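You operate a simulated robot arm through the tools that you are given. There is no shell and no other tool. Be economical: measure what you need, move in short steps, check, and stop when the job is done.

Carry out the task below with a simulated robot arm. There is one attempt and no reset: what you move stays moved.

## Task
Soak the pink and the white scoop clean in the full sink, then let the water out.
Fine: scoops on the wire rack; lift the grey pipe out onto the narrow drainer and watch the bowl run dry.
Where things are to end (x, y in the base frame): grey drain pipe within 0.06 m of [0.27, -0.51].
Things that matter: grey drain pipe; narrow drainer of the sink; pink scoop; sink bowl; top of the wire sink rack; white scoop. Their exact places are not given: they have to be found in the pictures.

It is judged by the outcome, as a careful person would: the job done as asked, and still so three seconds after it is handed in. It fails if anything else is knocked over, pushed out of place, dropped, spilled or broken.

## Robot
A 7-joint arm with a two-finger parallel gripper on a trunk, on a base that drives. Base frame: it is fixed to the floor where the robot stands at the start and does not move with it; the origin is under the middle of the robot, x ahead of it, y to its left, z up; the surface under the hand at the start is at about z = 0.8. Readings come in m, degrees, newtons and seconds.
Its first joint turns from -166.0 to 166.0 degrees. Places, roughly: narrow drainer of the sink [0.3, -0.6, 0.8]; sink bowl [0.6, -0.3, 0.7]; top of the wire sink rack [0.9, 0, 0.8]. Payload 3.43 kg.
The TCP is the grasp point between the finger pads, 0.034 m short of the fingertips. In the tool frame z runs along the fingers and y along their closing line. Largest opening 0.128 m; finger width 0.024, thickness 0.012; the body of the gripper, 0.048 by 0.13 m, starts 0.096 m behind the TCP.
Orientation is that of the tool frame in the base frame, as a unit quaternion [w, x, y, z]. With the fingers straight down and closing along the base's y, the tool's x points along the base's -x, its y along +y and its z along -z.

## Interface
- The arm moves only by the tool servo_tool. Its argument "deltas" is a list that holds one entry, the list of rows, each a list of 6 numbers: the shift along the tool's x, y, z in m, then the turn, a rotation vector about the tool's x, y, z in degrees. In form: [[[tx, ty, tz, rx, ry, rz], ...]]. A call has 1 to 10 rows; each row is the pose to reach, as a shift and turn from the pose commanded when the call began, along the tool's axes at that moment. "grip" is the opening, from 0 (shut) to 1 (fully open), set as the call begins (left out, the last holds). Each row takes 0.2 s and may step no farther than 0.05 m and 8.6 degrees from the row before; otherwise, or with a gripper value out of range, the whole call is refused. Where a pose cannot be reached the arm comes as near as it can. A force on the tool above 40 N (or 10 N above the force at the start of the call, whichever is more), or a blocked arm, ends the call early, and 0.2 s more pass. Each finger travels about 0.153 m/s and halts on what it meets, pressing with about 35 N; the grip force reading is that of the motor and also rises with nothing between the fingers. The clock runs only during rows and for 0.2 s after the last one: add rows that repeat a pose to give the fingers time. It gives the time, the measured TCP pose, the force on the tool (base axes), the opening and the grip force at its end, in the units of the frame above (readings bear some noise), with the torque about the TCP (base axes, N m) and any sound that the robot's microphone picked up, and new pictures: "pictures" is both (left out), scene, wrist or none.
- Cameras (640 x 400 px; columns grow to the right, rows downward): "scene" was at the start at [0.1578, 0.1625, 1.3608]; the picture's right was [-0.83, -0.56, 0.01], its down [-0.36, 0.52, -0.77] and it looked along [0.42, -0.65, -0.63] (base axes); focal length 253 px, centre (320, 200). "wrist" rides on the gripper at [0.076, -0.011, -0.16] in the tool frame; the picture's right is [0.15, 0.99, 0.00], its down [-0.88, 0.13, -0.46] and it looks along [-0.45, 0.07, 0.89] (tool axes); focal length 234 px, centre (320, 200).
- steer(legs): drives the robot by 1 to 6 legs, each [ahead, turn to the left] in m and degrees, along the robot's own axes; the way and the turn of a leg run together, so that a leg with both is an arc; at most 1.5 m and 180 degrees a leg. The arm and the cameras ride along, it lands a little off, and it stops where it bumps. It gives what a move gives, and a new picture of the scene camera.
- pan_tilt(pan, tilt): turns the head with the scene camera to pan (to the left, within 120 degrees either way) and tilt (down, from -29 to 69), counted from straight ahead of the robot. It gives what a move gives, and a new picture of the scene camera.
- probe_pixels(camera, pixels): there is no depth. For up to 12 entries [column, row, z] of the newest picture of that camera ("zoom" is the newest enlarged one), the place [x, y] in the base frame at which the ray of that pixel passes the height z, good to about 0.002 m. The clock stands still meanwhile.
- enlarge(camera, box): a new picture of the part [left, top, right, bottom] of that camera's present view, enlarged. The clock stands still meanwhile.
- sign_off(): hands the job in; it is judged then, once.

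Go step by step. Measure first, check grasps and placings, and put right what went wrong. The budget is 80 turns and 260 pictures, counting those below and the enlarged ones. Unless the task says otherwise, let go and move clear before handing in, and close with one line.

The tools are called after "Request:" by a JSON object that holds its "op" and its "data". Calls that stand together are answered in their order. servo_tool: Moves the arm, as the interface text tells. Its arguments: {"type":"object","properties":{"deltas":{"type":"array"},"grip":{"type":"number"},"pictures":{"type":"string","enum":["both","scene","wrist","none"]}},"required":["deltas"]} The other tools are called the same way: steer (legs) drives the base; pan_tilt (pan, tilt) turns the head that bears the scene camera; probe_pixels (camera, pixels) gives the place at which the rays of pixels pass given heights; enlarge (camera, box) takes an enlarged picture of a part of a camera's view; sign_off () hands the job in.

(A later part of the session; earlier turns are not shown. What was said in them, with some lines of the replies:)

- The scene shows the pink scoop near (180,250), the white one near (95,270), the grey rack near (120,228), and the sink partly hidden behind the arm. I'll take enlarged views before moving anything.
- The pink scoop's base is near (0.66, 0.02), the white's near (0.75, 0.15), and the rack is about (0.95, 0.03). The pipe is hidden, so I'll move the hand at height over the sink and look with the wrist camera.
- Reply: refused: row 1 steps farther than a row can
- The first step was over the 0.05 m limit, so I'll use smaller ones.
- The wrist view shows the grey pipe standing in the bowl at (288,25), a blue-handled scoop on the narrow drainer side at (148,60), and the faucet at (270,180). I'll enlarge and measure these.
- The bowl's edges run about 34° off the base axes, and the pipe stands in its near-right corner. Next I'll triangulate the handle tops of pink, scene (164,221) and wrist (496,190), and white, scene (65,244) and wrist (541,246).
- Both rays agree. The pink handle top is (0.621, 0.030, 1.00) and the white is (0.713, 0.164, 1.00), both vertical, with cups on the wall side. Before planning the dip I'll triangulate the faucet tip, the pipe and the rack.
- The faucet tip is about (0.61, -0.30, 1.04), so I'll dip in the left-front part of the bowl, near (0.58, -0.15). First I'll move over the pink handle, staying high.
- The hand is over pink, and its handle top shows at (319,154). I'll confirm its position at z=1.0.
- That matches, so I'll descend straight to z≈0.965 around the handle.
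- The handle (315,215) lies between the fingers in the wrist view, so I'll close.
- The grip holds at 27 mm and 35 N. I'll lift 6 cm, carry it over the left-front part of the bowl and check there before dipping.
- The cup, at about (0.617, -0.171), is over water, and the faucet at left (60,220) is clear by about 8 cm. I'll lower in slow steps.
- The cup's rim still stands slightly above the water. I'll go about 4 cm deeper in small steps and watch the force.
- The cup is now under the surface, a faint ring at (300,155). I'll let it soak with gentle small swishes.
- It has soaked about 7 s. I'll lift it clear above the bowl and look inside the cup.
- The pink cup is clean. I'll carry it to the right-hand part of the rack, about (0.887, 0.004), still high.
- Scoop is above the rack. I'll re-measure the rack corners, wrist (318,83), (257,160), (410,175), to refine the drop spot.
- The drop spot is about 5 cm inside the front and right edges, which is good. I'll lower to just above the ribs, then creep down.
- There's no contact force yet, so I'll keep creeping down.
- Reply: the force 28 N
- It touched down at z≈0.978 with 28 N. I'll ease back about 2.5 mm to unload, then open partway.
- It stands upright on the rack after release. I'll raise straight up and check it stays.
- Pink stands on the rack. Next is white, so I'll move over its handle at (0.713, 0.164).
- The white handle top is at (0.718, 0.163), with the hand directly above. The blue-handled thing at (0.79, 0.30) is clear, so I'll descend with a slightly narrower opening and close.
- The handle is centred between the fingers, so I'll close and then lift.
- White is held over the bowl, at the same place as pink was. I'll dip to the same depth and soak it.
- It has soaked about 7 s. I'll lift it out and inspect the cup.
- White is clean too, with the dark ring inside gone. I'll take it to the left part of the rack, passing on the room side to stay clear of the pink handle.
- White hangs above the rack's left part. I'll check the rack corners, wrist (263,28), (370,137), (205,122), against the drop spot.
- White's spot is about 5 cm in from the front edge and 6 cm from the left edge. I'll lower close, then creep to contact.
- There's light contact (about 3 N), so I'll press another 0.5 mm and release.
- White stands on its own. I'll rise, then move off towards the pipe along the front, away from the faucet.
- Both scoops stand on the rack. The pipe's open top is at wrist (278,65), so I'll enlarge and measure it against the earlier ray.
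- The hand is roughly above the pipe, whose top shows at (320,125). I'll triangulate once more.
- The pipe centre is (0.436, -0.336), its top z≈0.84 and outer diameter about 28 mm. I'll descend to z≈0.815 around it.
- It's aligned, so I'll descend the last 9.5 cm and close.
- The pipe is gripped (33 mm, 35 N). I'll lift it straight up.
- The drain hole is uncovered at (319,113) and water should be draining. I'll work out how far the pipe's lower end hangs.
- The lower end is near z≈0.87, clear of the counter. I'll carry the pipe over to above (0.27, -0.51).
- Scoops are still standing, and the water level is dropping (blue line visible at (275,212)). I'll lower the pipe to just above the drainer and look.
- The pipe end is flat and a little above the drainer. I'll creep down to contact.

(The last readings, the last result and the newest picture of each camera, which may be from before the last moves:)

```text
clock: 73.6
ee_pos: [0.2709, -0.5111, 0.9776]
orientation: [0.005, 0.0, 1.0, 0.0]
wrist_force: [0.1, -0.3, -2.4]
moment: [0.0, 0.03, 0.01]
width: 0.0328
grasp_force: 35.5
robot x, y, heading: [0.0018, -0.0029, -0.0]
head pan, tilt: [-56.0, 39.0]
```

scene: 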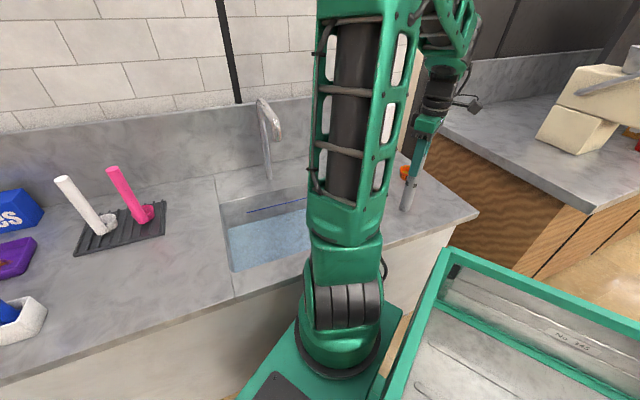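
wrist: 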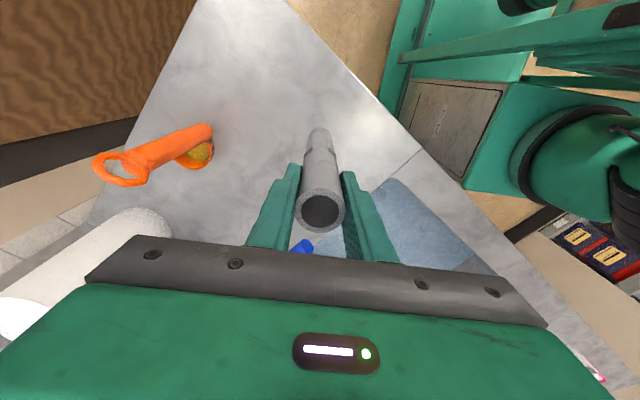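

Request:
{"op": "servo_tool", "data": {"deltas": [[[0, 0, 0.002, 0, 0, 0], [0, 0, 0.002, 0, 0, 0]]], "pictures": "none"}}

Request:
{"op": "servo_tool", "data": {"deltas": [[[0, 0, 0.002, 0, 0, 0], [0, 0, 0.002, 0, 0, 0]]], "pictures": "none"}}

Request:
{"op": "enlarge", "data": {"camera": "scene", "box": [370, 160, 450, 230]}}

```text
clock: 74.2
ee_pos: [0.2703, -0.5116, 0.9752]
orientation: [0.005, 0.0, 1.0, 0.0]
wrist_force: [2.0, 1.3, 7.2]
moment: [0.14, -0.21, 0.03]
width: 0.0328
grasp_force: 34.9
robot x, y, heading: [-0.0018, -0.0024, -0.2]
head pan, tilt: [-56.0, 39.0]
```

```text
clock: 74.8
ee_pos: [0.2704, -0.511, 0.9734]
orientation: [0.006, 0.0, 1.0, -0.001]
wrist_force: [0.8, 1.3, 28.2]
moment: [0.21, 0.0, 0.2]
width: 0.0328
grasp_force: 34.7
robot x, y, heading: [-0.0013, -0.0013, 0.1]
head pan, tilt: [-56.0, 39.0]
```

```text
5.71 times, centred on (410, 195) of scene
```

zoom: 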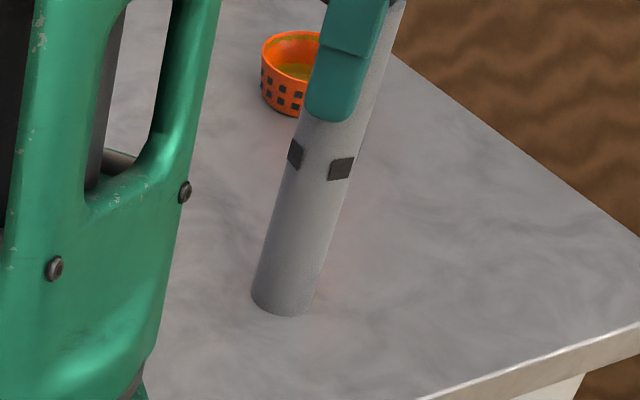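

The pipe is on the drainer (28 N). I'll unload 2 mm, then open.

Request:
{"op": "servo_tool", "data": {"deltas": [[[0, 0, -0.002, 0, 0, 0], [0, 0, -0.002, 0, 0, 0]]], "pictures": "none"}}

Request:
{"op": "servo_tool", "data": {"deltas": [[[0, 0, 0, 0, 0, 0], [0, 0, 0, 0, 0, 0], [0, 0, 0, 0, 0, 0]]], "grip": 0.5, "pictures": "both"}}

```text
clock: 75.4
ee_pos: [0.2702, -0.5113, 0.9748]
orientation: [0.005, 0.0, 1.0, 0.001]
wrist_force: [0.0, -0.7, -1.8]
moment: [0.01, 0.03, -0.04]
width: 0.0324
grasp_force: 35.7
robot x, y, heading: [0.002, -0.0, -0.1]
head pan, tilt: [-56.0, 39.0]
```

```text
clock: 76.2
ee_pos: [0.2687, -0.5122, 0.976]
orientation: [0.005, 0.0, 1.0, 0.0]
wrist_force: [-0.3, 0.6, 0.0]
moment: [-0.01, 0.0, -0.03]
width: 0.0643
grasp_force: 0.1
robot x, y, heading: [-0.0012, -0.0005, -0.0]
head pan, tilt: [-56.0, 39.0]
```

scene: 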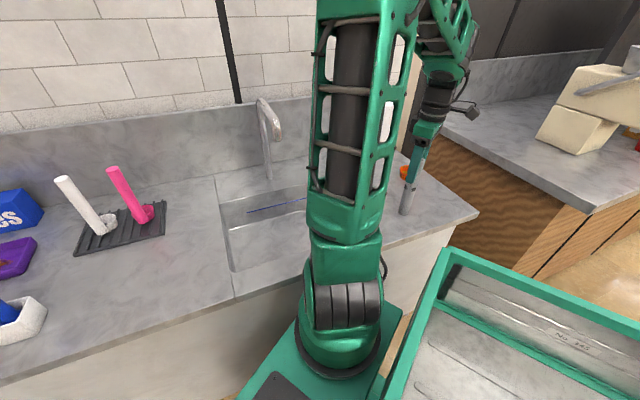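
wrist: 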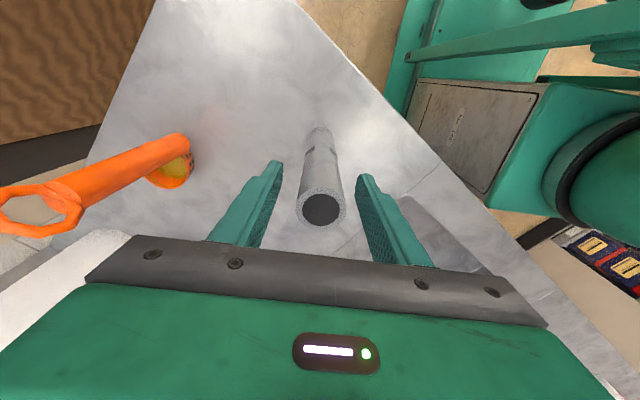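

The pipe stands free between the fingers, and the bowl looks nearly empty. I'll rise straight up, then move back over the bowl to check it's dry.

Request:
{"op": "servo_tool", "data": {"deltas": [[[0, 0, -0.03, 0, 0, 0], [0, 0, -0.07, 0, 0, 0], [0, 0, -0.11, 0, 0, 0], [0, 0, -0.15, 0, 0, 0], [0, 0, -0.18, 0, 0, 0], [0, 0, -0.18, 0, 0, 0]]], "pictures": "none"}}

Request:
{"op": "servo_tool", "data": {"deltas": [[[-0.035, 0.03, 0, 0, 0, 0], [-0.07, 0.06, 0, 0, 0, 0], [-0.105, 0.09, 0, 0, 0, 0], [-0.14, 0.12, 0, 0, 0, 0], [-0.175, 0.15, 0, 0, 0, 0], [-0.21, 0.18, 0, 0, 0, 0], [-0.23, 0.215, 0, 0, 0, 0], [-0.24, 0.25, 0, 0, 0, 0], [-0.25, 0.28, 0, 0, 0, 0], [-0.25, 0.28, 0, 0, 0, 0]]], "pictures": "both"}}

Request:
{"op": "enlarge", "data": {"camera": "wrist", "box": [60, 0, 460, 240]}}

Request:
{"op": "enlarge", "data": {"camera": "scene", "box": [40, 150, 340, 290]}}

```text
clock: 77.6
ee_pos: [0.2688, -0.5076, 1.1564]
orientation: [0.006, 0.001, 1.0, 0.0]
wrist_force: [0.1, -0.3, -0.5]
moment: [0.02, 0.0, -0.01]
width: 0.0641
grasp_force: 0.0
robot x, y, heading: [0.0018, -0.0007, -0.1]
head pan, tilt: [-56.0, 39.0]
```

```text
clock: 79.8
ee_pos: [0.5167, -0.2268, 1.1601]
orientation: [0.006, 0.0, 1.0, 0.0]
wrist_force: [0.2, -0.4, 0.7]
moment: [0.0, 0.02, 0.02]
width: 0.0643
grasp_force: 0.1
robot x, y, heading: [0.0013, -0.0023, -0.0]
head pan, tilt: [-56.0, 39.0]
```

scene: 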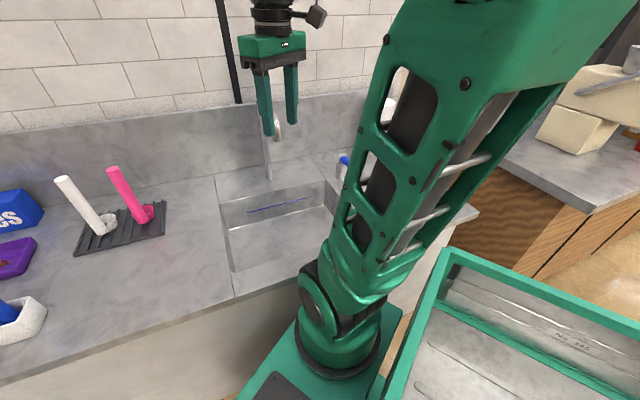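
wrist: 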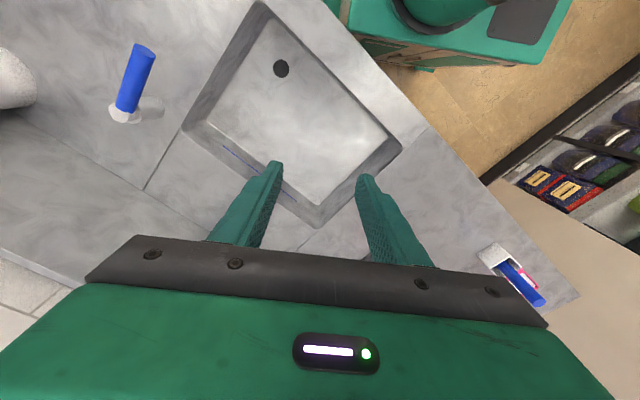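

```text
1.60 times, centred on (260, 120) of wrist
```

zoom: 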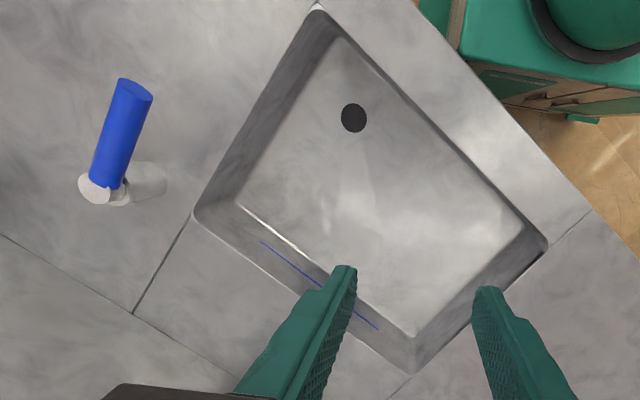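

```text
2.13 times, centred on (190, 220) of scene
```

zoom: 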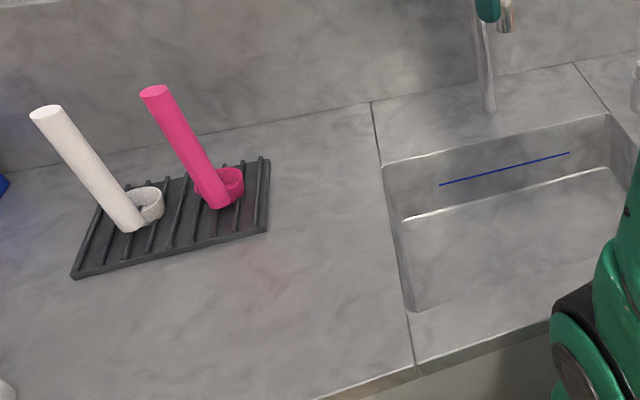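

The bowl is dry, with the drain hole open at (281,69), and both scoops are on the rack. I'll swing the hand away to the left and confirm the pipe still stands.

Request:
{"op": "servo_tool", "data": {"deltas": [[[-0.03, 0.035, 0, 0, 0, 0], [-0.06, 0.07, 0, 0, 0, 0], [-0.09, 0.105, 0, 0, 0, 0], [-0.11, 0.15, 0, 0, 0, 0], [-0.13, 0.19, 0, 0, 0, 0], [-0.14, 0.23, -0.01, 0, 0, 0], [-0.15, 0.27, -0.01, 0, 0, 0], [-0.15, 0.27, -0.01, 0, 0, 0]]], "pictures": "scene"}}

Request:
{"op": "pan_tilt", "data": {"pan": -70, "tilt": 40}}

```text
clock: 81.6
ee_pos: [0.6685, 0.0398, 1.1731]
orientation: [0.006, 0.001, 1.0, 0.001]
wrist_force: [0.4, -0.2, -0.3]
moment: [-0.01, 0.02, 0.01]
width: 0.0643
grasp_force: 0.1
robot x, y, heading: [-0.0008, -0.0035, 0.0]
head pan, tilt: [-56.0, 39.0]
```

scene: 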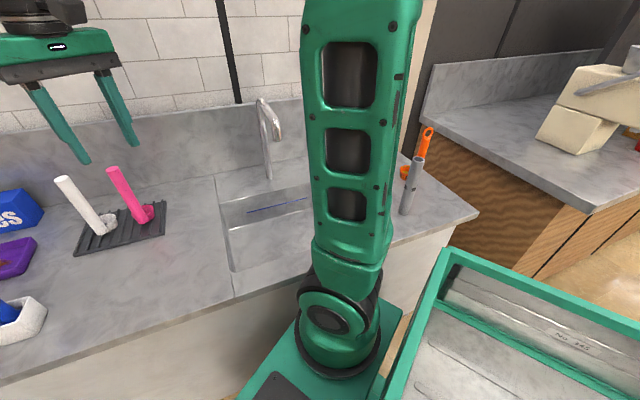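

```text
clock: 82.4
ee_pos: [0.6689, 0.0393, 1.1725]
orientation: [0.006, -0.001, 1.0, 0.001]
wrist_force: [-0.4, -0.1, -0.2]
moment: [0.0, 0.01, 0.0]
width: 0.0639
grasp_force: 0.1
robot x, y, heading: [0.002, 0.0012, 0.1]
head pan, tilt: [-70.0, 40.0]
```

scene: 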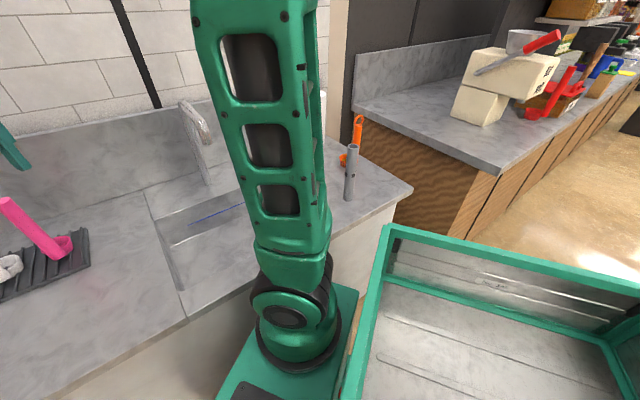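

The pipe stands on the narrow drainer at (350,175), the scoops are on the rack, the bowl is dry and the hand is clear. I'm handing in.

Request:
{"op": "sign_off", "data": {}}

```text
The job is handed in.
```

I soaked the pink and white scoops clean and stood both on the wire rack. The grey pipe is standing on the narrow drainer at about (0.27, -0.51), the bowl has run dry, and the job is handed in.
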